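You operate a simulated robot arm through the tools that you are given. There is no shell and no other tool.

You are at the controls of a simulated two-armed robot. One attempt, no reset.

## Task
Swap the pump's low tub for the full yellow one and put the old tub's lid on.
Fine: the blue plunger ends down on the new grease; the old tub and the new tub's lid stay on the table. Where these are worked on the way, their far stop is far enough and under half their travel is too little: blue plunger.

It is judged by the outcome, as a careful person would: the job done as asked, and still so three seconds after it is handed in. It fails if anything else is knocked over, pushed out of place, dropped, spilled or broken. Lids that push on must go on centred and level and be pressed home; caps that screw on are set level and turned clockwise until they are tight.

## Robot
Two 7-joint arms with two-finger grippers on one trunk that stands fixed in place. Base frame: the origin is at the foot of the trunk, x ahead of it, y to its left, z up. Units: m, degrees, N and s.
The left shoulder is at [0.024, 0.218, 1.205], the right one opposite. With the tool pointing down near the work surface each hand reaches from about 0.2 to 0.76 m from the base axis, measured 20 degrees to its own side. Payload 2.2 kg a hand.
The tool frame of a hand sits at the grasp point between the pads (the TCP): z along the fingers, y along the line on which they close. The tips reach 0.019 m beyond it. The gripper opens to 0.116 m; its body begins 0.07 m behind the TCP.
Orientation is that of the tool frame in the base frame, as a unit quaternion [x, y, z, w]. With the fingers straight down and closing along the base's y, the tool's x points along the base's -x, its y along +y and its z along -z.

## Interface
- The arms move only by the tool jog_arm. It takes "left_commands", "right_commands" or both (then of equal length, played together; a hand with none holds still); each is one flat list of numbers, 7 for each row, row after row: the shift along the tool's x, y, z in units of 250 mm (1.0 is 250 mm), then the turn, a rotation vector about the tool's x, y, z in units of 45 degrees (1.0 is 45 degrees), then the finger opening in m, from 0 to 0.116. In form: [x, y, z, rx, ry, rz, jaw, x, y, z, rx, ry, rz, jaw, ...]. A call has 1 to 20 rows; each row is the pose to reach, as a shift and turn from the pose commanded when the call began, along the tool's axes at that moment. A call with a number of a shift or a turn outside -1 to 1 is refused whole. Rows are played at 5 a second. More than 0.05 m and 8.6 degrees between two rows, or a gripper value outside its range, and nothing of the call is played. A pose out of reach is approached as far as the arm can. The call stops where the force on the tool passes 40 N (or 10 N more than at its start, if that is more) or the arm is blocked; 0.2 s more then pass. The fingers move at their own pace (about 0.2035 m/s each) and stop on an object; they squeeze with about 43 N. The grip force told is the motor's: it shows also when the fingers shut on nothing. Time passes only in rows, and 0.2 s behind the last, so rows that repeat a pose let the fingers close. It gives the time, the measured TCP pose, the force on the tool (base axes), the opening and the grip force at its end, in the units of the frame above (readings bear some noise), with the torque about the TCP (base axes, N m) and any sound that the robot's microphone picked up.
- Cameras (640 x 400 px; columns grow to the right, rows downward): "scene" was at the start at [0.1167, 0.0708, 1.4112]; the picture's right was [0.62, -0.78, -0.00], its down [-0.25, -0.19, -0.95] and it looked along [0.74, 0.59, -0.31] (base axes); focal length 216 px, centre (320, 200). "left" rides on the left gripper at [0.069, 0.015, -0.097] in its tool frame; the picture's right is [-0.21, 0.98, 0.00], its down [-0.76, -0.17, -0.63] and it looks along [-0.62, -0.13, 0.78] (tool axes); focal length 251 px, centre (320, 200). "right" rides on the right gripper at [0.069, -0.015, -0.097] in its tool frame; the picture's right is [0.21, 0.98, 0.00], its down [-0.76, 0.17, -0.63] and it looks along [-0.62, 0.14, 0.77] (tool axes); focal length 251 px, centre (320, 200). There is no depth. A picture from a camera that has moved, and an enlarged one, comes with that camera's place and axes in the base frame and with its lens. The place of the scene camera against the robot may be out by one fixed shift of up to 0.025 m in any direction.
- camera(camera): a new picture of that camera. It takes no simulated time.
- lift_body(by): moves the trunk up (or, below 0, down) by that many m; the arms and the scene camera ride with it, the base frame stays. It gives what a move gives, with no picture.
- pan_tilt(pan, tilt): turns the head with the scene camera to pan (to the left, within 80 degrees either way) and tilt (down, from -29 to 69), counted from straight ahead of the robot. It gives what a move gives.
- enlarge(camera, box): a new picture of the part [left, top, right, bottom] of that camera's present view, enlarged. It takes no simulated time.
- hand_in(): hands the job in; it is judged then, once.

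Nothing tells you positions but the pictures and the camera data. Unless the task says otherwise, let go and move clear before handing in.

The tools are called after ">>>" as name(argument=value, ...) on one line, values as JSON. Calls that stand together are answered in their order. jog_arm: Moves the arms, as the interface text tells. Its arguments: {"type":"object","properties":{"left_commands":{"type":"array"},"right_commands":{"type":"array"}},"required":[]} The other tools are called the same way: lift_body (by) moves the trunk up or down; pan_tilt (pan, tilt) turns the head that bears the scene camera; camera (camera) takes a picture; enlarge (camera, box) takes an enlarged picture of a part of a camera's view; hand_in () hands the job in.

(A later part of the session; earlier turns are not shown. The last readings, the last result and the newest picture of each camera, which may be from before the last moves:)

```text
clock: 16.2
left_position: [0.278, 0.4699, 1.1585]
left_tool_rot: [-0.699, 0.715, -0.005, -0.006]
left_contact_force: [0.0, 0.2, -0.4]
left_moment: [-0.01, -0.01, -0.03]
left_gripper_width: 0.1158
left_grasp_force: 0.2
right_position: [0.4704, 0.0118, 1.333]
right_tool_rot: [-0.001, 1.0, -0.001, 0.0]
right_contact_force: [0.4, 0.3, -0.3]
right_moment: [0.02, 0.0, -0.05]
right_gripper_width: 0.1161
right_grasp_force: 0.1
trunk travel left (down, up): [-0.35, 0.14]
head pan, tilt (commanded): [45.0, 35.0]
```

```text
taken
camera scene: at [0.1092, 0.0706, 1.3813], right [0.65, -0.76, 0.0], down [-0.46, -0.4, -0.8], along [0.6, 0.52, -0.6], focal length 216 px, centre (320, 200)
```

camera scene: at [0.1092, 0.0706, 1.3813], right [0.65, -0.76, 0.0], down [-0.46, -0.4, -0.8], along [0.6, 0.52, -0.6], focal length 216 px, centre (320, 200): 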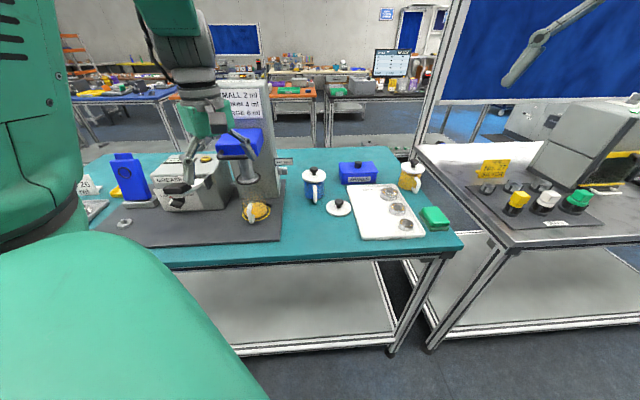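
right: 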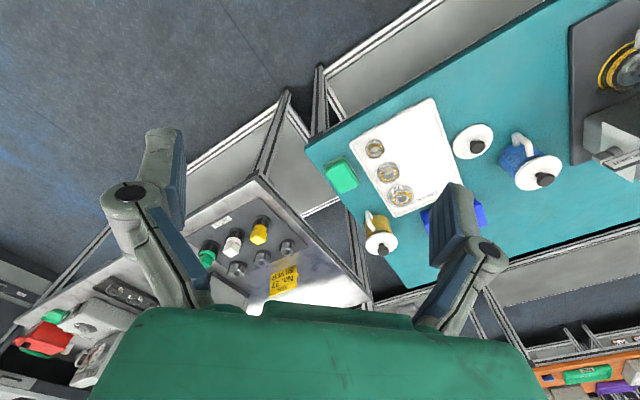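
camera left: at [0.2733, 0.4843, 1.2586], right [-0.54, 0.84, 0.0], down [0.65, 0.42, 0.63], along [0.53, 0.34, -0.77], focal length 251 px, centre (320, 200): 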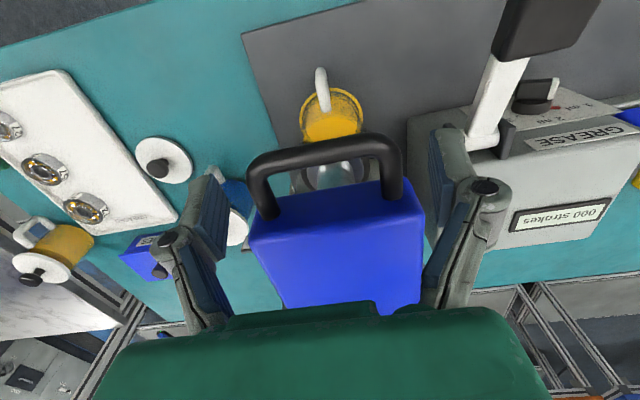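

The wrist turned another 43° freely. Two more steps to find its limit.

>>> jog_arm(left_commands=[0, 0, 0, 0, 0, -0.16, 0.116, 0, 0, 0, 0, 0, -0.32, 0.116, 0, 0, 0, 0, 0, -0.48, 0.116, 0, 0, 0, 0, 0, -0.64, 0.116, 0, 0, 0, 0, 0, -0.8, 0.116, 0, 0, 0, 0, 0, -0.96, 0.116])

>>> jog_arm(left_commands=[0, 0, 0, 0, 0, -0.16, 0.116, 0, 0, 0, 0, 0, -0.32, 0.116, 0, 0, 0, 0, 0, -0.48, 0.116, 0, 0, 0, 0, 0, -0.64, 0.116, 0, 0, 0, 0, 0, -0.8, 0.116, 0, 0, 0, 0, 0, -0.96, 0.116])

>>> camera(camera="scene")

```text
clock: 17.6
left_position: [0.2778, 0.4713, 1.1544]
left_tool_rot: [0.915, -0.402, 0.01, 0.02]
left_contact_force: [-0.1, -1.0, 2.1]
left_moment: [0.12, -0.07, -0.03]
left_gripper_width: 0.1158
left_grasp_force: 0.0
right_position: [0.4703, 0.0111, 1.3337]
right_tool_rot: [0.0, 1.0, 0.0, 0.002]
right_contact_force: [-0.1, -0.2, -0.4]
right_moment: [-0.02, -0.01, -0.02]
right_gripper_width: 0.1159
right_grasp_force: 0.1
trunk travel left (down, up): [-0.35, 0.14]
head pan, tilt (commanded): [45.0, 35.0]
```

```text
clock: 19.0
left_position: [0.2748, 0.474, 1.1527]
left_tool_rot: [0.999, -0.032, -0.001, 0.026]
left_contact_force: [-0.2, 0.2, -0.3]
left_moment: [0.0, 0.04, 0.03]
left_gripper_width: 0.1161
left_grasp_force: 0.1
right_position: [0.4714, 0.0094, 1.3333]
right_tool_rot: [0.0, 1.0, 0.0, 0.0]
right_contact_force: [-0.1, -0.5, -1.0]
right_moment: [-0.02, -0.01, 0.01]
right_gripper_width: 0.1159
right_grasp_force: 0.1
trunk travel left (down, up): [-0.35, 0.14]
head pan, tilt (commanded): [45.0, 35.0]
```

```text
taken
camera scene: at [0.1144, 0.0427, 1.3624], right [0.4, -0.92, 0.0], down [-0.71, -0.31, -0.64], along [0.59, 0.25, -0.77], focal length 216 px, centre (320, 200)
```

scene: 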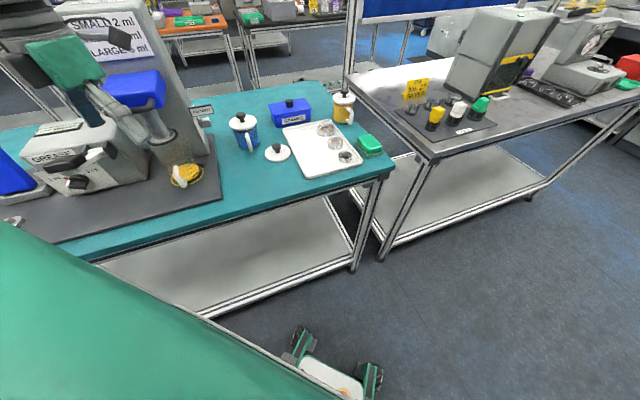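

The wrist rolled all the way, but the elbow pushed the head aside, so this configuration isn't comfortable. I'll turn back to the camera-toward-me yaw and use a tilted grip of about 45–50° instead.

>>> jog_arm(left_commands=[0, 0, 0, 0, 0, 0.162, 0.116, 0, 0, 0, 0, 0, 0.324, 0.116, 0, 0, 0, 0, 0, 0.486, 0.116, 0, 0, 0, 0, 0, 0.648, 0.116, 0, 0, 0, 0, 0, 0.81, 0.116, 0, 0, 0, 0, 0, 0.973, 0.116])

>>> jog_arm(left_commands=[0, 0, 0, 0, 0, 0.162, 0.116, 0, 0, 0, 0, 0, 0.324, 0.116, 0, 0, 0, 0, 0, 0.486, 0.116, 0, 0, 0, 0, 0, 0.648, 0.116, 0, 0, 0, 0, 0, 0.81, 0.116, 0, 0, 0, 0, 0, 0.973, 0.116])

>>> jog_arm(left_commands=[0, 0, 0, 0, 0, 0.162, 0.116, 0, 0, 0, 0, 0, 0.324, 0.116, 0, 0, 0, 0, 0, 0.486, 0.116, 0, 0, 0, 0, 0, 0.648, 0.116, 0, 0, 0, 0, 0, 0.81, 0.116, 0, 0, 0, 0, 0, 0.973, 0.116])

>>> camera(camera="scene")

```text
clock: 19.8
left_position: [0.2638, 0.4764, 1.1507]
left_tool_rot: [0.982, -0.185, 0.002, 0.033]
left_contact_force: [-37.5, 14.8, 4.0]
left_moment: [0.31, 0.15, 3.02]
left_gripper_width: 0.1162
left_grasp_force: 0.2
right_position: [0.468, 0.0115, 1.3336]
right_tool_rot: [0.002, 1.0, 0.001, 0.003]
right_contact_force: [0.5, -0.5, -1.5]
right_moment: [0.02, 0.08, 0.01]
right_gripper_width: 0.1161
right_grasp_force: 0.0
trunk travel left (down, up): [-0.35, 0.14]
head pan, tilt (commanded): [45.0, 35.0]
stopped in row 3 (left hand): the force on the tool passed its limit at 47 N (the readings are from after the stop); the commanded pose is now the measured one
```

```text
clock: 20.1
left_position: [0.2655, 0.4682, 1.1498]
left_tool_rot: [0.972, -0.23, 0.002, 0.038]
left_contact_force: [-6.6, -1.7, -0.1]
left_moment: [-0.07, 0.2, 0.39]
left_gripper_width: 0.1134
left_grasp_force: 0.1
right_position: [0.4703, -0.0005, 1.3346]
right_tool_rot: [0.003, 1.0, 0.003, 0.0]
right_contact_force: [0.4, 0.4, 1.0]
right_moment: [-0.01, 0.04, -0.01]
right_gripper_width: 0.1159
right_grasp_force: 0.2
trunk travel left (down, up): [-0.35, 0.14]
head pan, tilt (commanded): [45.0, 35.0]
stopped in row 1 (left hand): the force on the tool passed its limit at 56 N (the readings are from after the stop); the commanded pose is now the measured one
```

```text
clock: 21.6
left_position: [0.2659, 0.4689, 1.1532]
left_tool_rot: [0.814, -0.58, 0.012, 0.025]
left_contact_force: [-1.8, -5.6, 2.4]
left_moment: [0.03, -0.12, -0.32]
left_gripper_width: 0.1146
left_grasp_force: 0.1
right_position: [0.4691, 0.0033, 1.3344]
right_tool_rot: [0.002, 1.0, 0.003, 0.002]
right_contact_force: [-0.5, -0.3, -1.0]
right_moment: [-0.01, 0.0, 0.0]
right_gripper_width: 0.1158
right_grasp_force: 0.0
trunk travel left (down, up): [-0.35, 0.14]
head pan, tilt (commanded): [45.0, 35.0]
```

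```text
taken
camera scene: at [0.1049, 0.0743, 1.3844], right [0.71, -0.71, 0.0], down [-0.41, -0.41, -0.82], along [0.58, 0.58, -0.58], focal length 216 px, centre (320, 200)
```

scene: 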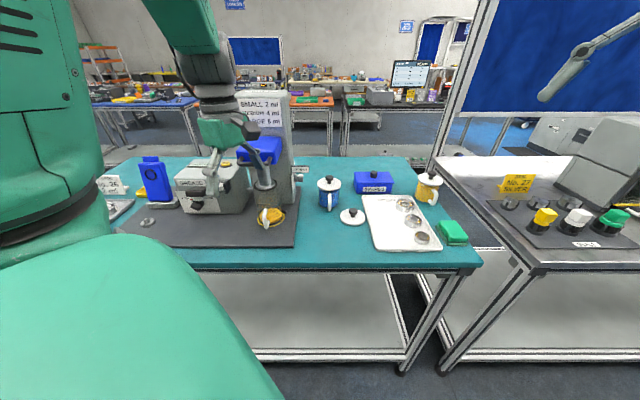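

During the turn a fingertip brushed something, most likely the plunger's handle bar, and the call stopped. I'll check that nothing has changed before going on.

>>> enlarge(camera="scene", box=[170, 100, 320, 240])

>>> camera(camera="left")

```text
2.86 times, centred on (245, 170) of scene
camera zoom: at [0.1049, 0.0743, 1.3844], right [0.71, -0.71, 0.0], down [-0.41, -0.41, -0.82], along [0.58, 0.58, -0.58], focal length 618 px, centre (534, 286)
```

zoom: 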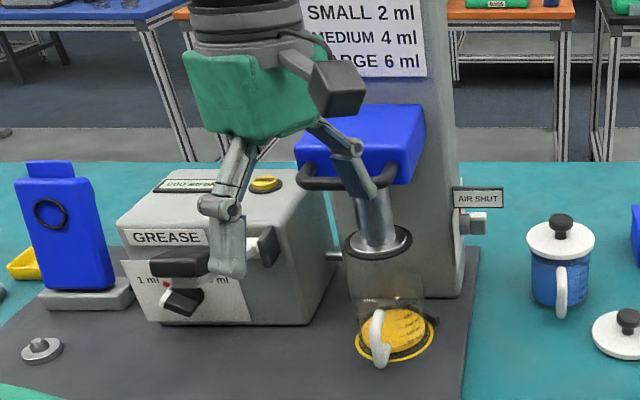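

```text
taken
camera left: at [0.2757, 0.4045, 1.2524], right [-0.99, -0.11, 0.02], down [-0.08, 0.8, 0.59], along [-0.08, 0.58, -0.81], focal length 251 px, centre (320, 200)
```

left: 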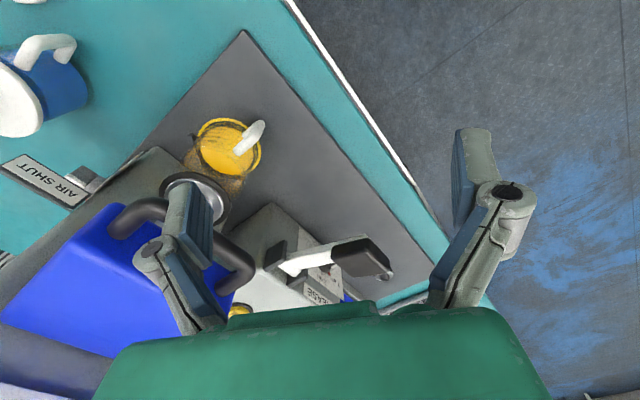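

Everything is in place; the outer fingertip is just touching the front of the bar. I'll back away and up while turning, which swings that finger off the bar.

>>> jog_arm(left_commands=[0.03, 0.06, -0.03, 0, 0, 0, 0.1, 0.05, 0.1, -0.08, 0, 0, 0.16, 0.08, 0.05, 0.1, -0.12, 0, 0, 0.32, 0.06, 0.05, 0.1, -0.12, 0, 0, 0.48, 0.06, 0.05, 0.1, -0.12, 0, 0, 0.64, 0.06, 0.05, 0.1, -0.12, 0, 0, 0.8, 0.06, 0.05, 0.1, -0.12, 0, 0, 0.96, 0.06])

>>> camera(camera="left")

```text
clock: 23.1
left_position: [0.2482, 0.4477, 1.1836]
left_tool_rot: [-0.543, 0.839, -0.025, -0.02]
left_contact_force: [0.9, 0.1, -0.6]
left_moment: [-0.04, 0.03, 0.01]
left_gripper_width: 0.0601
left_grasp_force: 0.0
right_position: [0.4694, 0.0005, 1.334]
right_tool_rot: [0.002, 1.0, 0.004, 0.002]
right_contact_force: [0.3, -0.1, 0.5]
right_moment: [0.01, -0.03, 0.03]
right_gripper_width: 0.116
right_grasp_force: 0.0
trunk travel left (down, up): [-0.35, 0.14]
head pan, tilt (commanded): [45.0, 35.0]
```

```text
taken
camera left: at [0.207, 0.3977, 1.2843], right [-0.8, 0.59, -0.03], down [0.47, 0.66, 0.59], along [0.37, 0.46, -0.81], focal length 251 px, centre (320, 200)
```

left: 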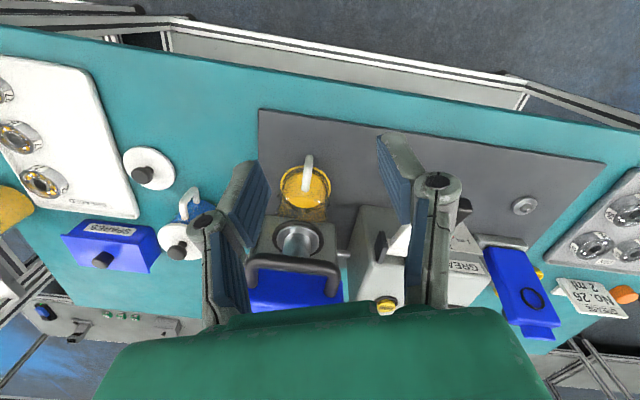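

The hand is clear of the bar. From here I can measure the old tub, so I'll zoom in.

>>> enlarge(camera="left", box=[255, 140, 355, 260])

```text
3.33 times, centred on (305, 200) of left
camera zoom: at [0.207, 0.3977, 1.2843], right [-0.8, 0.59, -0.03], down [0.47, 0.66, 0.59], along [0.37, 0.46, -0.81], focal length 838 px, centre (370, 200)
```

zoom: 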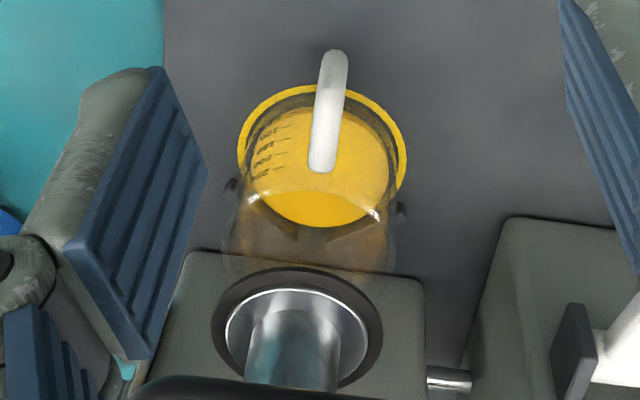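

The old tub's centre is at about (0.385, 0.576), with its handle pointing at me and a low fork behind it. I'll first bring the left hand straight down in front of the pump, squared up at 45° yaw.

>>> jog_arm(left_commands=[-0.0125, -0.0027, 0.1487, -0.0065, -0.012, 0.077, 0.06, -0.025, -0.0053, 0.2973, -0.013, -0.024, 0.154, 0.06, -0.0375, -0.008, 0.446, -0.0195, -0.036, 0.231, 0.08, -0.05, -0.0107, 0.5947, -0.026, -0.048, 0.308, 0.1, -0.0625, -0.0133, 0.7433, -0.0325, -0.06, 0.385, 0.11, -0.075, -0.016, 0.87, -0.039, -0.072, 0.462, 0.11])

>>> camera(camera="left")

>>> camera(camera="scene")

```text
clock: 24.6
left_position: [0.2551, 0.4546, 0.9662]
left_tool_rot: [-0.384, 0.923, 0.004, -0.001]
left_contact_force: [0.0, 0.1, 0.4]
left_moment: [0.0, 0.03, 0.04]
left_gripper_width: 0.1096
left_grasp_force: 0.0
right_position: [0.4709, 0.0051, 1.333]
right_tool_rot: [0.002, 1.0, 0.002, 0.001]
right_contact_force: [1.1, 0.4, 0.0]
right_moment: [-0.02, 0.02, -0.02]
right_gripper_width: 0.1159
right_grasp_force: 0.0
trunk travel left (down, up): [-0.35, 0.14]
head pan, tilt (commanded): [45.0, 35.0]
```

```text
taken
camera left: at [0.1968, 0.4158, 1.0624], right [-0.54, 0.84, 0.01], down [0.65, 0.41, 0.63], along [0.53, 0.35, -0.77], focal length 251 px, centre (320, 200)
```

left: 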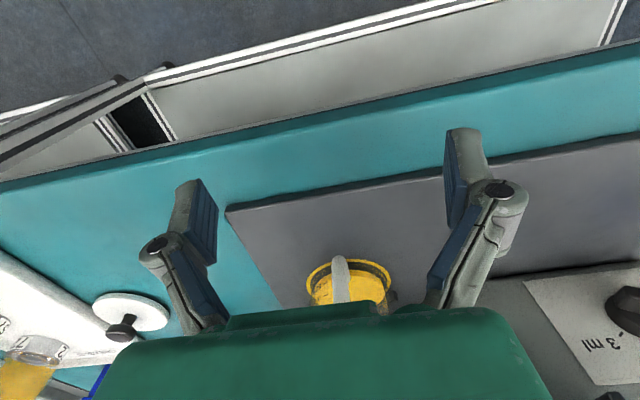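

```text
taken
camera scene: at [0.1071, 0.078, 1.384], right [0.71, -0.71, 0.0], down [-0.41, -0.41, -0.82], along [0.58, 0.58, -0.58], focal length 216 px, centre (320, 200)
```

scene: 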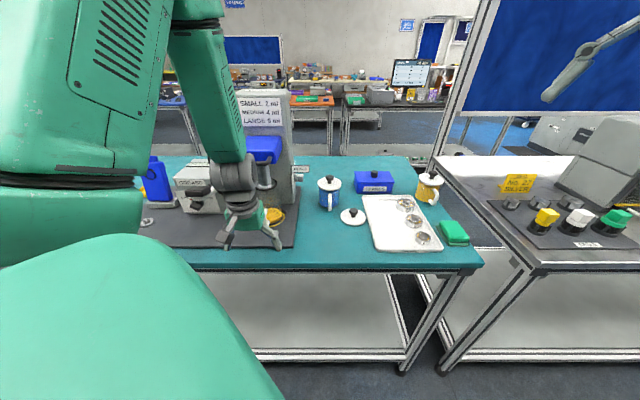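

The hand is level in front of the pump. Now I'll pitch the fingers forward 45° while moving in under the raised plunger, straddling the handle.

>>> jog_arm(left_commands=[-0.073, -0.0034, -0.0194, 0, -0.143, 0, 0.112, -0.146, -0.0068, -0.0388, 0, -0.286, 0, 0.112, -0.219, -0.0102, -0.0582, 0, -0.429, 0, 0.112, -0.292, -0.0137, -0.0777, 0, -0.572, 0, 0.112, -0.366, -0.0171, -0.097, 0, -0.715, 0, 0.112, -0.439, -0.0206, -0.1165, 0, -0.858, 0, 0.112, -0.512, -0.024, -0.136, 0, -1.0, 0, 0.112])

>>> camera(camera="left")

>>> enlarge(camera="scene", box=[180, 90, 340, 260])

```text
clock: 26.1
left_position: [0.3535, 0.5426, 1.0003]
left_tool_rot: [-0.352, 0.854, 0.151, 0.353]
left_contact_force: [0.1, 0.4, -0.4]
left_moment: [0.0, 0.02, -0.01]
left_gripper_width: 0.1121
left_grasp_force: 0.1
left hand out of reach, approached as far as the arm can: row 3, 4, 5, 6
right_position: [0.4705, 0.0018, 1.3345]
right_tool_rot: [0.002, 1.0, 0.003, 0.001]
right_contact_force: [-0.3, 0.3, 0.6]
right_moment: [0.0, 0.02, -0.02]
right_gripper_width: 0.1159
right_grasp_force: 0.0
trunk travel left (down, up): [-0.35, 0.14]
head pan, tilt (commanded): [45.0, 35.0]
```

```text
taken
camera left: at [0.2608, 0.4697, 1.019], right [-0.58, 0.8, 0.16], down [0.18, -0.06, 0.98], along [0.79, 0.6, -0.11], focal length 251 px, centre (320, 200)
```

left: 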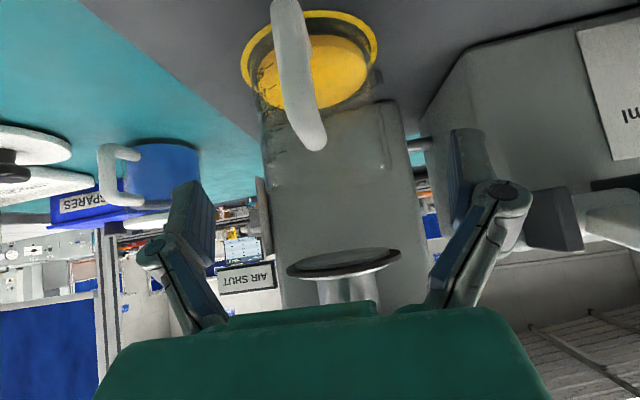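

```text
2.35 times, centred on (260, 175) of scene
camera zoom: at [0.1067, 0.0758, 1.3841], right [0.71, -0.71, 0.0], down [-0.41, -0.41, -0.82], along [0.58, 0.58, -0.58], focal length 509 px, centre (461, 259)
```

zoom: 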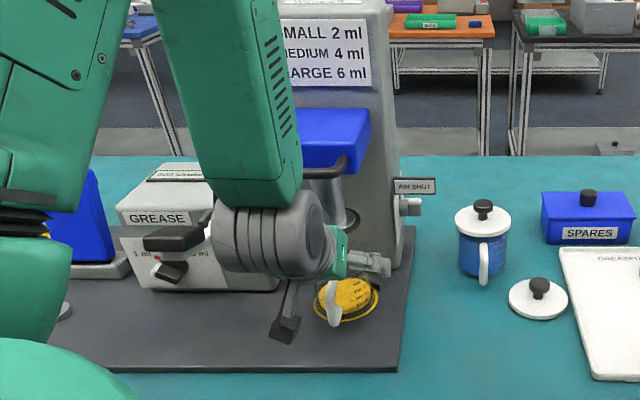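

The 45° tilt was reached, with the fingers straddling the tub and the plunger disc overhead. I'll zoom in to check alignment and find the rim's height.

>>> enlarge(camera="left", box=[220, 0, 420, 290])

```text
1.38 times, centred on (320, 145) of left
camera zoom: at [0.2608, 0.4697, 1.019], right [-0.58, 0.8, 0.16], down [0.18, -0.06, 0.98], along [0.79, 0.6, -0.11], focal length 347 px, centre (320, 276)
```

zoom: 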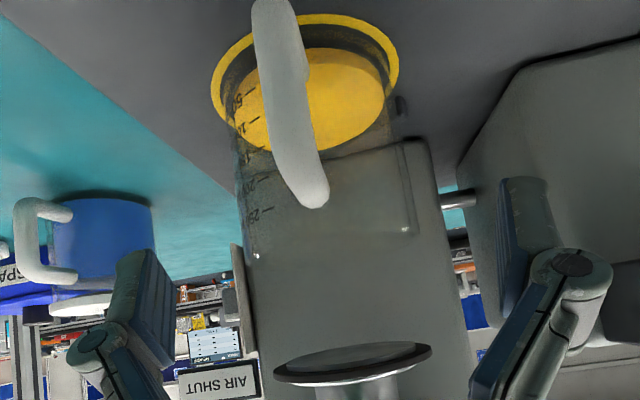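

The tub rim is at about z 0.989 and the disc's underside at about 1.045. I'll lower first and then slide in, so the fingers end up either side of the tub body with the handle short of the palm.

>>> jog_arm(left_commands=[0.048, 0.004, 0.065, 0, 0, 0, 0.112, 0.096, 0.008, 0.13, 0, 0, 0, 0.112, 0.055, 0.008, 0.186, 0, 0, 0, 0.112, 0.014, 0.008, 0.242, 0, 0, 0, 0.112])

>>> camera(camera="left")

>>> enlarge(camera="scene", box=[210, 130, 330, 250])

```text
clock: 27.1
left_position: [0.3793, 0.5707, 0.9579]
left_tool_rot: [-0.353, 0.853, 0.151, 0.354]
left_contact_force: [0.7, 0.4, 0.0]
left_moment: [-0.04, -0.04, -0.02]
left_gripper_width: 0.1122
left_grasp_force: 0.2
right_position: [0.4709, 0.0012, 1.3334]
right_tool_rot: [0.002, 1.0, 0.003, 0.001]
right_contact_force: [-0.2, -0.6, 0.4]
right_moment: [0.0, -0.03, -0.03]
right_gripper_width: 0.1161
right_grasp_force: 0.0
trunk travel left (down, up): [-0.35, 0.14]
head pan, tilt (commanded): [45.0, 35.0]
```

```text
taken
camera left: at [0.2864, 0.4977, 0.9756], right [-0.58, 0.8, 0.16], down [0.18, -0.06, 0.98], along [0.79, 0.6, -0.11], focal length 251 px, centre (320, 200)
```

left: 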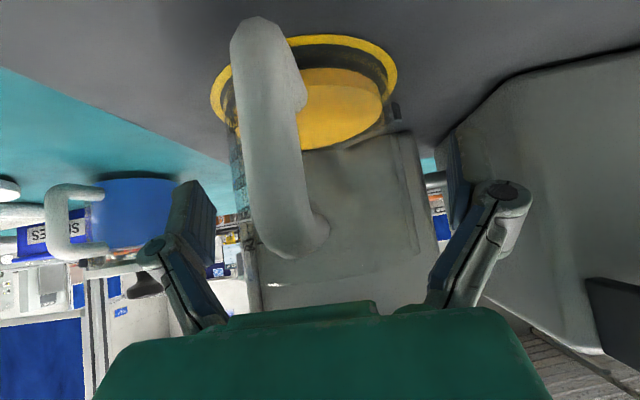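

```text
3.33 times, centred on (270, 190) of scene
camera zoom: at [0.1066, 0.0761, 1.3841], right [0.71, -0.71, 0.0], down [-0.41, -0.41, -0.82], along [0.58, 0.58, -0.58], focal length 722 px, centre (487, 233)
```

zoom: 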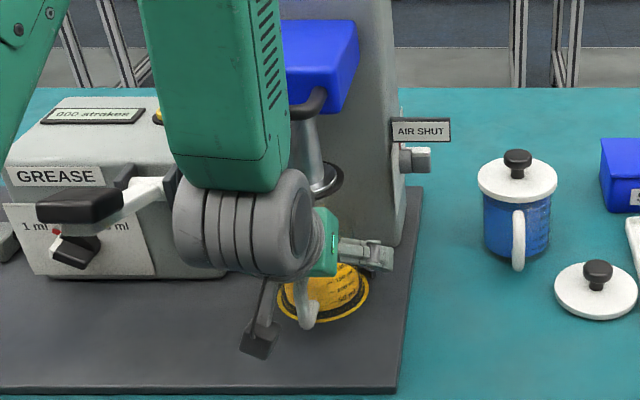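

The fingers straddle the tub evenly with no contact force. Closing on the body now.

>>> jog_arm(left_commands=[0, 0, 0, 0, 0, 0, 0.095, 0, 0, 0, 0, 0, 0, 0.085, 0, 0, 0, 0, 0, 0, 0.06, 0, 0, 0, 0, 0, 0, 0.06, 0, 0, 0, 0, 0, 0, 0.06])

>>> camera(camera="left")

```text
clock: 28.4
left_position: [0.3791, 0.5707, 0.9571]
left_tool_rot: [-0.352, 0.853, 0.15, 0.354]
left_contact_force: [-0.3, 0.7, 1.8]
left_moment: [0.11, 0.02, -0.02]
left_gripper_width: 0.0794
left_grasp_force: 43.2
right_position: [0.4698, 0.0016, 1.3351]
right_tool_rot: [0.002, 1.0, 0.004, 0.001]
right_contact_force: [0.1, 0.3, -0.8]
right_moment: [-0.01, -0.02, 0.02]
right_gripper_width: 0.1161
right_grasp_force: 0.1
trunk travel left (down, up): [-0.35, 0.14]
head pan, tilt (commanded): [45.0, 35.0]
```

```text
taken
camera left: at [0.286, 0.4979, 0.9758], right [-0.58, 0.8, 0.16], down [0.18, -0.06, 0.98], along [0.79, 0.6, -0.11], focal length 251 px, centre (320, 200)
```

left: 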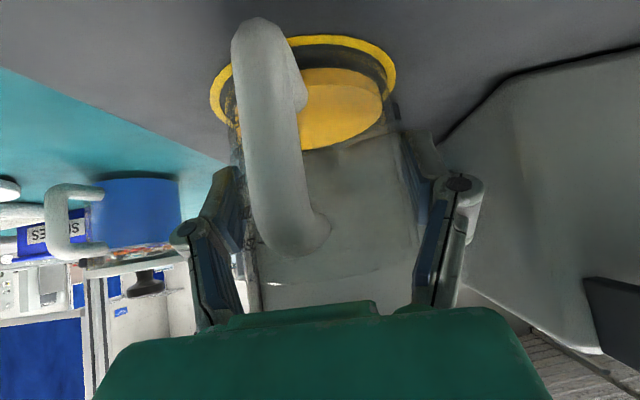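

The old tub is held at 79.4 mm with no side load, and this pose is my seating reference for the new tub. I'll lift it 15 mm and draw it 30 mm back off the locator.

>>> jog_arm(left_commands=[-0.021, 0, -0.021, 0, 0, 0, 0.06, -0.042, 0, -0.042, 0, 0, 0, 0.06, 0.0, 0, -0.085, 0, 0, 0, 0.06, 0.043, 0, -0.127, 0, 0, 0, 0.06])

>>> camera(camera="left")

>>> enlarge(camera="scene", box=[210, 130, 330, 250])

```text
clock: 29.4
left_position: [0.3553, 0.5482, 0.971]
left_tool_rot: [-0.353, 0.853, 0.15, 0.353]
left_contact_force: [0.2, 0.3, 0.0]
left_moment: [-0.01, 0.02, 0.0]
left_gripper_width: 0.0795
left_grasp_force: 42.9
right_position: [0.4698, 0.0024, 1.3342]
right_tool_rot: [0.002, 1.0, 0.004, 0.003]
right_contact_force: [0.6, 0.0, -0.1]
right_moment: [-0.01, -0.01, -0.03]
right_gripper_width: 0.1161
right_grasp_force: 0.0
trunk travel left (down, up): [-0.35, 0.14]
head pan, tilt (commanded): [45.0, 35.0]
```

```text
taken
camera left: at [0.2626, 0.4756, 0.9903], right [-0.58, 0.8, 0.16], down [0.18, -0.06, 0.98], along [0.79, 0.6, -0.11], focal length 251 px, centre (320, 200)
```

left: 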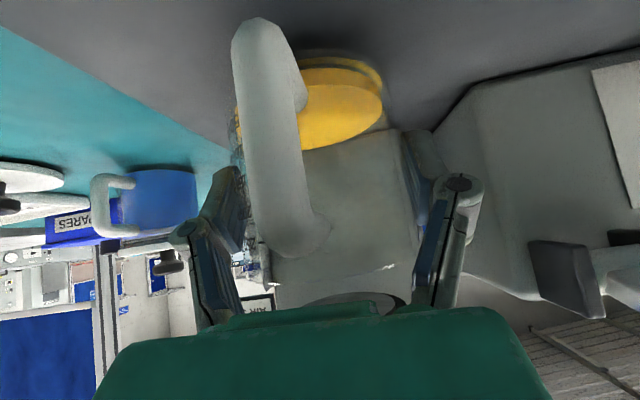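

```text
3.33 times, centred on (270, 190) of scene
camera zoom: at [0.1059, 0.0756, 1.3842], right [0.71, -0.71, 0.0], down [-0.41, -0.41, -0.82], along [0.58, 0.58, -0.58], focal length 722 px, centre (487, 233)
```

zoom: 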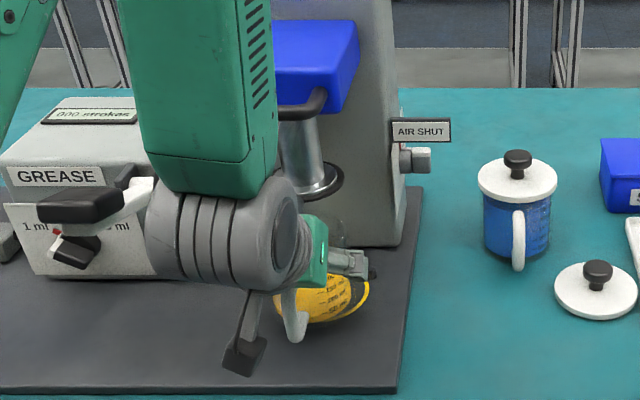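

The tub is held steady. I'll carry it sideways to the clear table in front, at about (0.438, 0.410).

>>> jog_arm(left_commands=[0.022, -0.104, -0.022, 0, 0, 0, 0.06, 0.044, -0.208, -0.044, 0, 0, 0, 0.06, 0.066, -0.312, -0.066, 0, 0, 0, 0.06, 0.088, -0.416, -0.088, 0, 0, 0, 0.06, 0.11, -0.52, -0.11, 0, 0, 0, 0.06, 0.11, -0.624, -0.11, 0, 0, 0, 0.06])

>>> camera(camera="left")

>>> enlarge(camera="scene", box=[200, 120, 400, 260])

```text
clock: 30.8
left_position: [0.4397, 0.4086, 0.9673]
left_tool_rot: [-0.353, 0.853, 0.151, 0.353]
left_contact_force: [-0.2, 0.6, -1.0]
left_moment: [0.01, 0.03, 0.02]
left_gripper_width: 0.0796
left_grasp_force: 43.7
right_position: [0.4714, 0.0007, 1.3337]
right_tool_rot: [0.003, 1.0, 0.003, 0.001]
right_contact_force: [0.1, 0.8, 0.5]
right_moment: [-0.03, -0.01, -0.02]
right_gripper_width: 0.1161
right_grasp_force: 0.0
trunk travel left (down, up): [-0.35, 0.14]
head pan, tilt (commanded): [45.0, 35.0]
```

```text
taken
camera left: at [0.3463, 0.3367, 0.9875], right [-0.58, 0.8, 0.16], down [0.18, -0.06, 0.98], along [0.79, 0.6, -0.11], focal length 251 px, centre (320, 200)
```

left: 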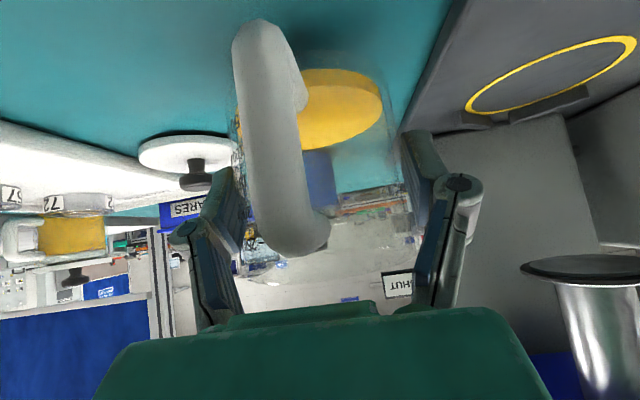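

```text
2.86 times, centred on (300, 190) of scene
camera zoom: at [0.107, 0.0724, 1.3843], right [0.71, -0.71, 0.0], down [-0.41, -0.41, -0.82], along [0.58, 0.58, -0.58], focal length 618 px, centre (377, 229)
```

zoom: 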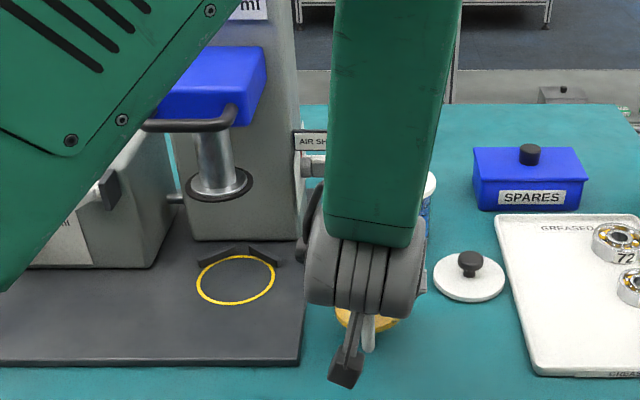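

The V-locator behind the yellow ring is now visible, so the new tub should nest against it. Now I'll lower the old tub gently to the table.

>>> jog_arm(left_commands=[0.017, 0, 0.017, 0, 0, 0, 0.06, 0.0283, 0, 0.0283, 0, 0, 0, 0.06, 0.034, 0, 0.034, 0, 0, 0, 0.06])

```text
clock: 31.6
left_position: [0.4391, 0.41, 0.9561]
left_tool_rot: [-0.352, 0.853, 0.151, 0.354]
left_contact_force: [-1.2, -0.8, -1.0]
left_moment: [0.03, -0.01, 0.01]
left_gripper_width: 0.08
left_grasp_force: 43.0
right_position: [0.4702, 0.0014, 1.3342]
right_tool_rot: [0.002, 1.0, 0.003, 0.002]
right_contact_force: [0.0, 0.2, 0.1]
right_moment: [0.01, 0.03, 0.02]
right_gripper_width: 0.116
right_grasp_force: 0.0
trunk travel left (down, up): [-0.35, 0.14]
head pan, tilt (commanded): [45.0, 35.0]
```

>>> jog_arm(left_commands=[0.006, 0, 0.006, 0, 0, 0, 0.06, 0.012, 0, 0.012, 0, 0, 0, 0.06, 0.012, 0, 0.012, 0, 0, 0, 0.06])

>>> camera(camera="left")

```text
clock: 32.4
left_position: [0.4389, 0.4115, 0.9537]
left_tool_rot: [-0.353, 0.853, 0.15, 0.353]
left_contact_force: [0.5, -0.2, -0.9]
left_moment: [0.0, 0.02, 0.02]
left_gripper_width: 0.0795
left_grasp_force: 43.3
right_position: [0.4689, 0.0021, 1.334]
right_tool_rot: [0.001, 1.0, 0.002, 0.001]
right_contact_force: [-0.7, 0.2, 0.7]
right_moment: [0.03, -0.01, 0.0]
right_gripper_width: 0.1158
right_grasp_force: 0.1
trunk travel left (down, up): [-0.35, 0.14]
head pan, tilt (commanded): [45.0, 35.0]
```

```text
taken
camera left: at [0.3466, 0.3385, 0.9722], right [-0.58, 0.8, 0.16], down [0.18, -0.06, 0.98], along [0.79, 0.6, -0.11], focal length 251 px, centre (320, 200)
```

left: 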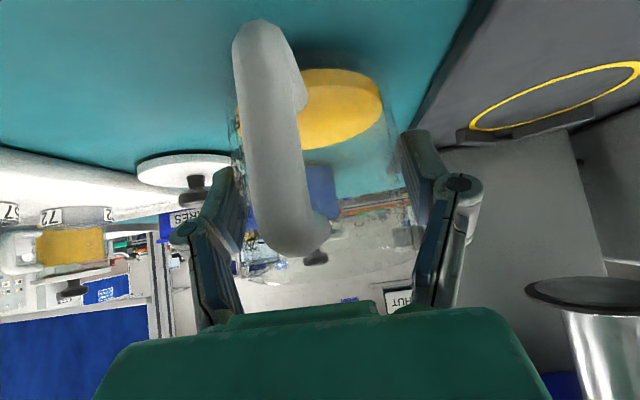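

>>> jog_arm(left_commands=[0.005, 0, 0.005, 0, 0, 0, 0.06, 0.01, 0, 0.01, 0, 0, 0, 0.06, 0.01, 0, 0.01, 0, 0, 0, 0.06])

```text
clock: 33.1
left_position: [0.4402, 0.4115, 0.9492]
left_tool_rot: [-0.353, 0.853, 0.15, 0.353]
left_contact_force: [-0.2, 1.0, -0.6]
left_moment: [-0.03, -0.01, -0.02]
left_gripper_width: 0.0796
left_grasp_force: 42.8
right_position: [0.469, 0.002, 1.3345]
right_tool_rot: [0.001, 1.0, 0.002, 0.001]
right_contact_force: [-0.7, 0.3, 0.1]
right_moment: [-0.03, -0.01, 0.01]
right_gripper_width: 0.116
right_grasp_force: 0.0
trunk travel left (down, up): [-0.35, 0.14]
head pan, tilt (commanded): [45.0, 35.0]
```

>>> jog_arm(left_commands=[0.004, 0, 0.004, 0, 0, 0, 0.06, 0.008, 0, 0.008, 0, 0, 0, 0.06, 0.008, 0, 0.008, 0, 0, 0, 0.06])

>>> enlarge(camera="left", box=[200, 0, 440, 200])

```text
clock: 34.0
left_position: [0.44, 0.411, 0.9461]
left_tool_rot: [-0.353, 0.853, 0.151, 0.354]
left_contact_force: [0.1, -0.8, -1.3]
left_moment: [0.01, 0.04, -0.01]
left_gripper_width: 0.0792
left_grasp_force: 43.0
right_position: [0.4677, 0.0017, 1.334]
right_tool_rot: [0.002, 1.0, 0.003, 0.001]
right_contact_force: [-1.0, 0.3, 0.0]
right_moment: [-0.02, -0.01, -0.01]
right_gripper_width: 0.1162
right_grasp_force: 0.1
trunk travel left (down, up): [-0.35, 0.14]
head pan, tilt (commanded): [45.0, 35.0]
```

```text
2.00 times, centred on (320, 100) of left
camera zoom: at [0.3472, 0.3385, 0.9649], right [-0.58, 0.8, 0.16], down [0.18, -0.06, 0.98], along [0.79, 0.6, -0.11], focal length 503 px, centre (320, 400)
```

zoom: 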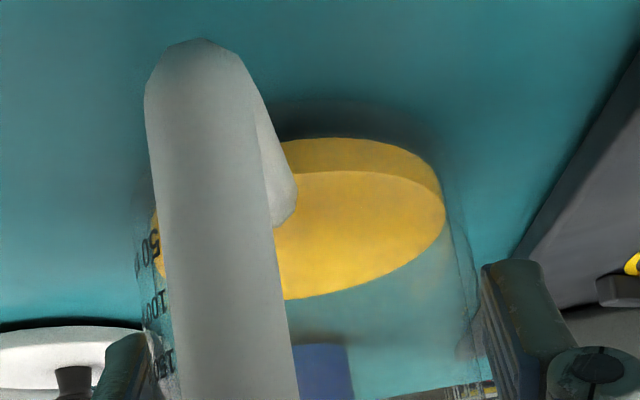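

The shadow shows the tub is just above the table; the mat is thicker than I assumed. A few more small steps.

>>> jog_arm(left_commands=[0.005, 0, 0.005, 0, 0, 0, 0.06, 0.01, 0, 0.01, 0, 0, 0, 0.06, 0.01, 0, 0.01, 0, 0, 0, 0.06])

```text
clock: 34.8
left_position: [0.4392, 0.4101, 0.945]
left_tool_rot: [-0.353, 0.852, 0.152, 0.356]
left_contact_force: [1.1, 2.0, 15.7]
left_moment: [-0.08, 0.45, -0.03]
left_gripper_width: 0.0797
left_grasp_force: 43.2
right_position: [0.4696, 0.0009, 1.3351]
right_tool_rot: [0.001, 1.0, 0.004, 0.002]
right_contact_force: [0.4, 0.1, -1.0]
right_moment: [0.01, -0.01, 0.01]
right_gripper_width: 0.1159
right_grasp_force: 0.1
trunk travel left (down, up): [-0.35, 0.14]
head pan, tilt (commanded): [45.0, 35.0]
```

Contact with the table, so I'll ease up slightly and open the fingers.

>>> jog_arm(left_commands=[-0.006, 0, -0.006, 0, 0, 0, 0.06, -0.006, 0, -0.006, 0, 0, 0, 0.082, -0.006, 0, -0.006, 0, 0, 0, 0.095, -0.006, 0, -0.006, 0, 0, 0, 0.112, -0.006, 0, -0.006, 0, 0, 0, 0.112])

>>> camera(camera="left")

```text
clock: 36.0
left_position: [0.439, 0.4108, 0.9461]
left_tool_rot: [-0.353, 0.853, 0.15, 0.354]
left_contact_force: [-0.7, 0.4, -0.5]
left_moment: [-0.01, 0.02, -0.01]
left_gripper_width: 0.1117
left_grasp_force: 0.0
right_position: [0.4694, 0.0025, 1.3349]
right_tool_rot: [0.001, 1.0, 0.004, 0.001]
right_contact_force: [0.2, 0.8, 0.2]
right_moment: [0.0, 0.03, 0.02]
right_gripper_width: 0.1164
right_grasp_force: 0.0
trunk travel left (down, up): [-0.35, 0.14]
head pan, tilt (commanded): [45.0, 35.0]
```

```text
taken
camera left: at [0.3472, 0.3388, 0.9641], right [-0.58, 0.8, 0.16], down [0.18, -0.06, 0.98], along [0.79, 0.6, -0.11], focal length 251 px, centre (320, 200)
```

left: 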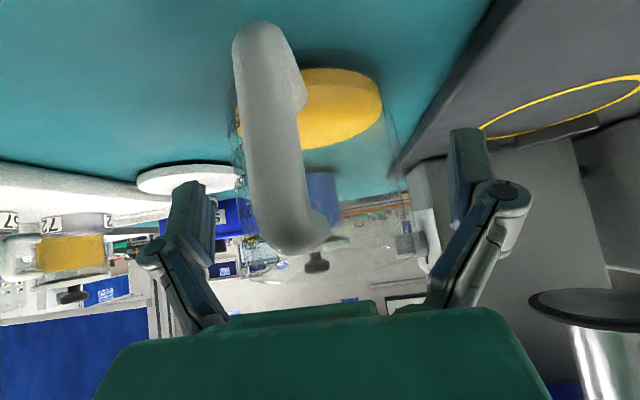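

The old tub stands free on the table at about (0.446, 0.418). I'll raise the hand straight up and bring the fingers back to vertical for the lid.

>>> jog_arm(left_commands=[-0.1, 0, -0.1, 0, 0, 0, 0.112, -0.2, 0, -0.2, 0, 0, 0, 0.112, -0.3, 0, -0.3, 0, 0, 0, 0.112])

>>> jog_arm(left_commands=[0, 0, 0, 0, 0.143, 0, 0.112, 0, 0, 0, 0, 0.286, 0, 0.112, 0, 0, 0, 0, 0.429, 0, 0.112, 0, 0, 0, 0, 0.572, 0, 0.112, 0, 0, 0, 0, 0.715, 0, 0.112, 0, 0, 0, 0, 0.858, 0, 0.112, 0, 0, 0, 0, 1.0, 0, 0.112])

>>> camera(camera="left")

>>> camera(camera="scene")

```text
clock: 36.8
left_position: [0.4388, 0.4091, 1.0515]
left_tool_rot: [-0.353, 0.853, 0.151, 0.354]
left_contact_force: [-1.0, 1.1, 0.4]
left_moment: [-0.01, 0.0, -0.03]
left_gripper_width: 0.1122
left_grasp_force: 0.0
right_position: [0.4692, 0.002, 1.3351]
right_tool_rot: [0.002, 1.0, 0.003, 0.002]
right_contact_force: [-0.5, -0.6, 0.6]
right_moment: [0.02, 0.0, 0.02]
right_gripper_width: 0.1161
right_grasp_force: 0.2
trunk travel left (down, up): [-0.35, 0.14]
head pan, tilt (commanded): [45.0, 35.0]
```

```text
clock: 38.4
left_position: [0.4402, 0.4111, 1.0503]
left_tool_rot: [-0.383, 0.924, 0.004, -0.002]
left_contact_force: [0.1, 0.9, -0.2]
left_moment: [-0.05, 0.03, 0.02]
left_gripper_width: 0.1121
left_grasp_force: 0.1
right_position: [0.4707, 0.0033, 1.3348]
right_tool_rot: [0.001, 1.0, 0.002, 0.001]
right_contact_force: [-0.2, 0.2, 0.2]
right_moment: [0.0, -0.02, -0.03]
right_gripper_width: 0.1161
right_grasp_force: 0.1
trunk travel left (down, up): [-0.35, 0.14]
head pan, tilt (commanded): [45.0, 35.0]
```

```text
taken
camera left: at [0.382, 0.3726, 1.1468], right [-0.54, 0.84, 0.01], down [0.65, 0.41, 0.63], along [0.53, 0.35, -0.78], focal length 251 px, centre (320, 200)
```

left: 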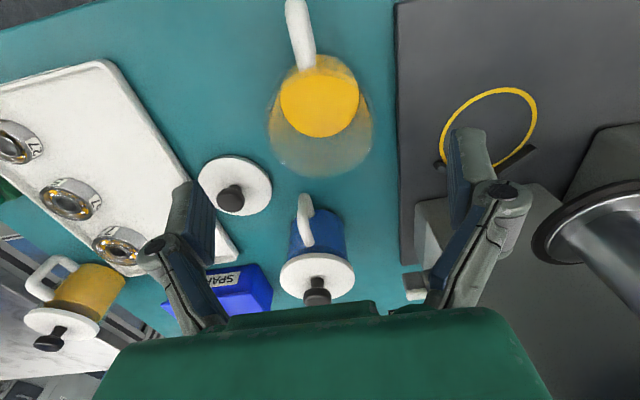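

```text
taken
camera scene: at [0.1073, 0.0758, 1.3841], right [0.71, -0.71, 0.0], down [-0.41, -0.41, -0.82], along [0.58, 0.58, -0.58], focal length 216 px, centre (320, 200)
```

scene: 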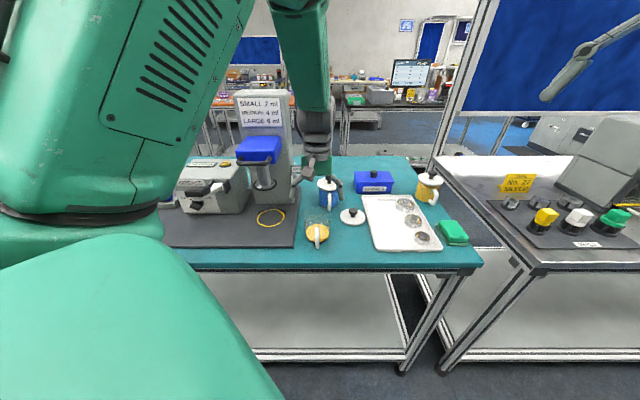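

Both the old tub and the loose lid are in the left camera's view. I'll zoom in to measure the tub rim and the lid knob.

>>> enlarge(camera="left", box=[180, 0, 420, 220])

>>> enlarge(camera="left", box=[180, 140, 300, 230])

```text
1.82 times, centred on (300, 110) of left
camera zoom: at [0.382, 0.3726, 1.1468], right [-0.54, 0.84, 0.01], down [0.65, 0.41, 0.63], along [0.53, 0.35, -0.78], focal length 457 px, centre (356, 364)
```

zoom: 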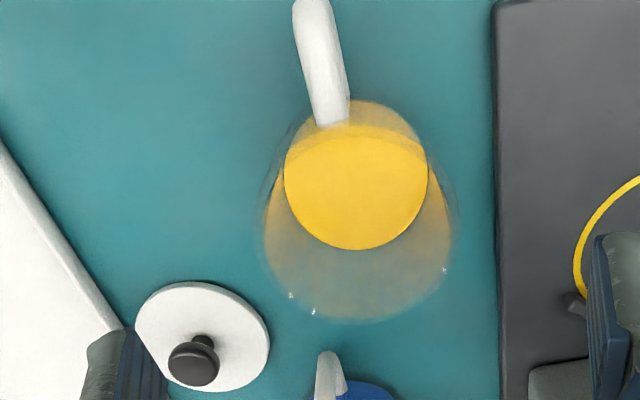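

```text
4.44 times, centred on (240, 185) of left
camera zoom: at [0.382, 0.3726, 1.1468], right [-0.54, 0.84, 0.01], down [0.65, 0.41, 0.63], along [0.53, 0.35, -0.78], focal length 1118 px, centre (676, 267)
```

zoom: 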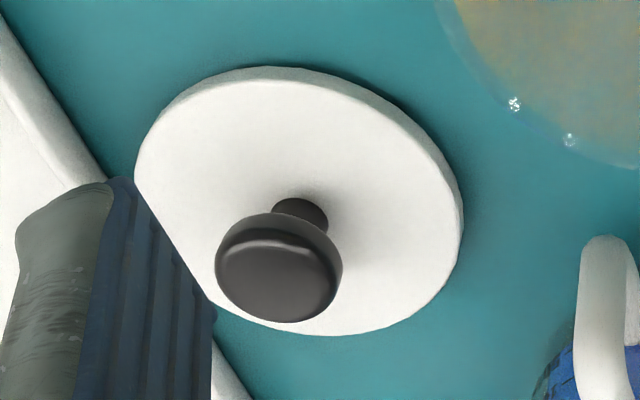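

The lid's knob is near (0.580, 0.383) with its head about 31 mm wide at z ≈ 0.935. I'll hover above it.

>>> jog_arm(left_commands=[-0.079, -0.118, 0.02, 0, 0, 0, 0.1, -0.158, -0.237, 0.04, 0, 0, 0, 0.08, -0.238, -0.355, 0.06, 0, 0, 0, 0.07, -0.317, -0.4735, 0.08, 0, 0, 0, 0.07])

>>> camera(camera="left")

```text
clock: 39.4
left_position: [0.5815, 0.385, 1.0304]
left_tool_rot: [-0.383, 0.924, 0.004, -0.001]
left_contact_force: [-1.0, -0.1, 0.1]
left_moment: [-0.02, 0.02, 0.03]
left_gripper_width: 0.07
left_grasp_force: 0.0
right_position: [0.4733, 0.0032, 1.3328]
right_tool_rot: [0.001, 1.0, 0.003, 0.0]
right_contact_force: [1.4, -0.1, 0.5]
right_moment: [0.0, 0.04, 0.0]
right_gripper_width: 0.1161
right_grasp_force: 0.0
trunk travel left (down, up): [-0.35, 0.14]
head pan, tilt (commanded): [45.0, 35.0]
```

```text
taken
camera left: at [0.523, 0.3459, 1.1253], right [-0.54, 0.84, 0.01], down [0.65, 0.41, 0.63], along [0.53, 0.35, -0.77], focal length 251 px, centre (320, 200)
```

left: 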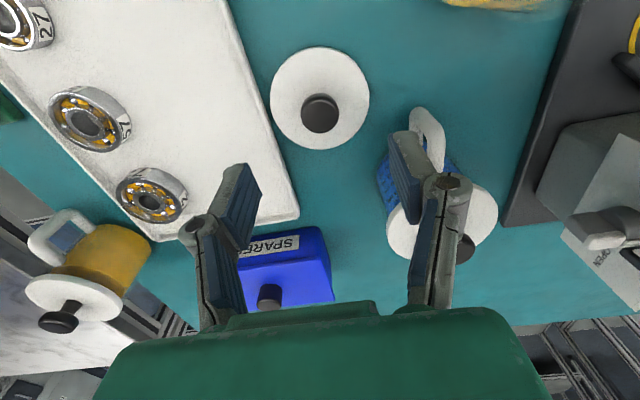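

The knob lines up under the gripper axis. Going down over it.

>>> jog_arm(left_commands=[0.003, 0, 0.1, 0, 0, 0, 0.07, 0.006, 0, 0.2, 0, 0, 0, 0.07, 0.008, 0, 0.3, 0, 0, 0, 0.07, 0.008, 0, 0.34, 0, 0, 0, 0.07, 0.008, 0, 0.374, 0, 0, 0, 0.07])

>>> camera(camera="left")

>>> enlarge(camera="scene", box=[280, 130, 420, 250])

```text
clock: 40.5
left_position: [0.5786, 0.3829, 0.9353]
left_tool_rot: [-0.384, 0.923, 0.004, 0.0]
left_contact_force: [0.6, 0.2, 0.2]
left_moment: [0.02, 0.01, -0.02]
left_gripper_width: 0.0698
left_grasp_force: 0.0
right_position: [0.4693, 0.0029, 1.3344]
right_tool_rot: [0.002, 1.0, 0.004, 0.001]
right_contact_force: [0.7, -0.3, 0.2]
right_moment: [0.02, 0.03, -0.03]
right_gripper_width: 0.1162
right_grasp_force: 0.1
trunk travel left (down, up): [-0.35, 0.14]
head pan, tilt (commanded): [45.0, 35.0]
```

```text
taken
camera left: at [0.5196, 0.3432, 1.0318], right [-0.54, 0.84, 0.01], down [0.65, 0.41, 0.63], along [0.53, 0.35, -0.77], focal length 251 px, centre (320, 200)
```

left: 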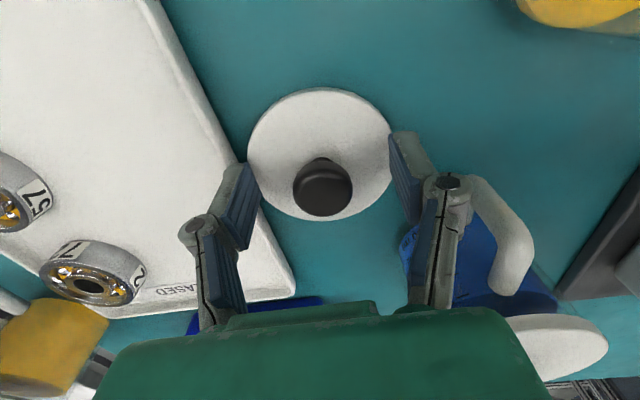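

```text
3.33 times, centred on (350, 190) of scene
camera zoom: at [0.108, 0.0748, 1.3841], right [0.71, -0.71, 0.0], down [-0.41, -0.41, -0.82], along [0.58, 0.58, -0.58], focal length 722 px, centre (220, 233)
```

zoom: 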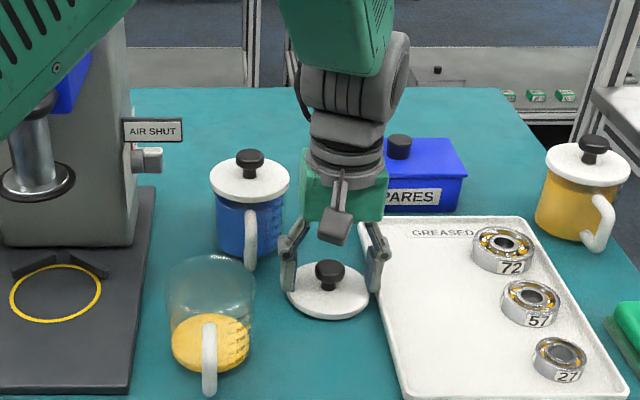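

The knob sits at the grasp point, so I'll close on it.

>>> jog_arm(left_commands=[0, 0.002, 0, 0, 0, 0, 0.04, 0, 0.002, 0, 0, 0, 0, 0.02, 0, 0.002, 0, 0, 0, 0, 0.015, 0, 0.002, 0, 0, 0, 0, 0.015])

>>> camera(camera="left")

```text
clock: 41.5
left_position: [0.5775, 0.3826, 0.9362]
left_tool_rot: [-0.384, 0.923, 0.005, 0.0]
left_contact_force: [-0.7, 0.3, 0.4]
left_moment: [0.0, -0.02, 0.0]
left_gripper_width: 0.0226
left_grasp_force: 43.2
right_position: [0.4695, 0.0033, 1.3347]
right_tool_rot: [0.002, 1.0, 0.003, 0.001]
right_contact_force: [-1.0, 0.1, 0.9]
right_moment: [-0.02, 0.0, -0.01]
right_gripper_width: 0.116
right_grasp_force: 0.2
trunk travel left (down, up): [-0.35, 0.14]
head pan, tilt (commanded): [45.0, 35.0]
```

```text
taken
camera left: at [0.5188, 0.344, 1.0321], right [-0.54, 0.84, 0.01], down [0.65, 0.41, 0.63], along [0.53, 0.35, -0.77], focal length 251 px, centre (320, 200)
```

left: 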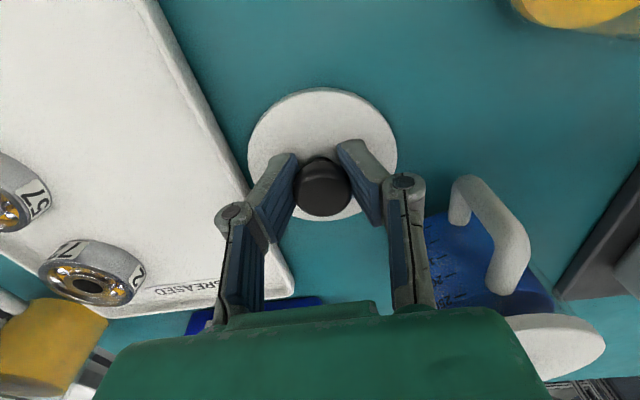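

Gripped. I'll lift the lid 40 mm and check it hangs level.

>>> jog_arm(left_commands=[0, 0, -0.04, 0, 0, 0, 0.015, 0, 0, -0.1, 0, 0, 0, 0.015, 0, 0, -0.16, 0, 0, 0, 0.015])

>>> camera(camera="left")

>>> enlarge(camera="scene", box=[280, 130, 420, 250])

```text
clock: 42.4
left_position: [0.5774, 0.3827, 0.9764]
left_tool_rot: [-0.383, 0.924, 0.005, 0.0]
left_contact_force: [0.3, -0.3, -1.2]
left_moment: [0.0, 0.03, -0.01]
left_gripper_width: 0.0224
left_grasp_force: 43.0
right_position: [0.4687, 0.0023, 1.3352]
right_tool_rot: [0.002, 1.0, 0.003, 0.002]
right_contact_force: [0.3, 0.8, -0.2]
right_moment: [-0.02, 0.03, 0.02]
right_gripper_width: 0.1159
right_grasp_force: 0.0
trunk travel left (down, up): [-0.35, 0.14]
head pan, tilt (commanded): [45.0, 35.0]
```

```text
taken
camera left: at [0.5184, 0.3431, 1.073], right [-0.54, 0.84, 0.01], down [0.65, 0.41, 0.63], along [0.53, 0.35, -0.77], focal length 251 px, centre (320, 200)
```

left: 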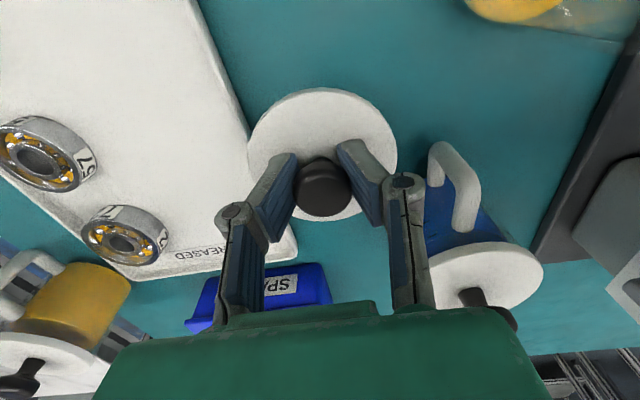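

```text
3.33 times, centred on (350, 190) of scene
camera zoom: at [0.1072, 0.0745, 1.3842], right [0.71, -0.71, 0.0], down [-0.41, -0.41, -0.82], along [0.58, 0.58, -0.58], focal length 722 px, centre (220, 233)
```

zoom: 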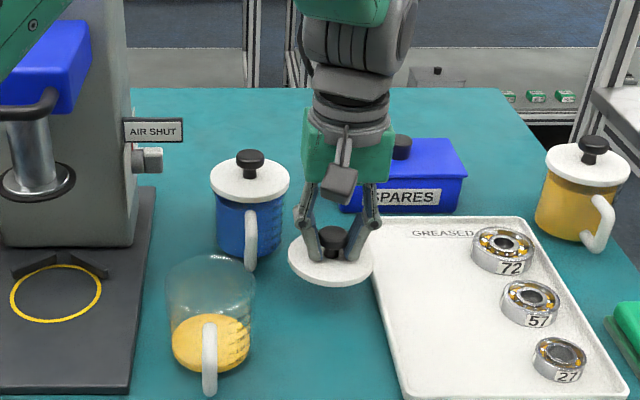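

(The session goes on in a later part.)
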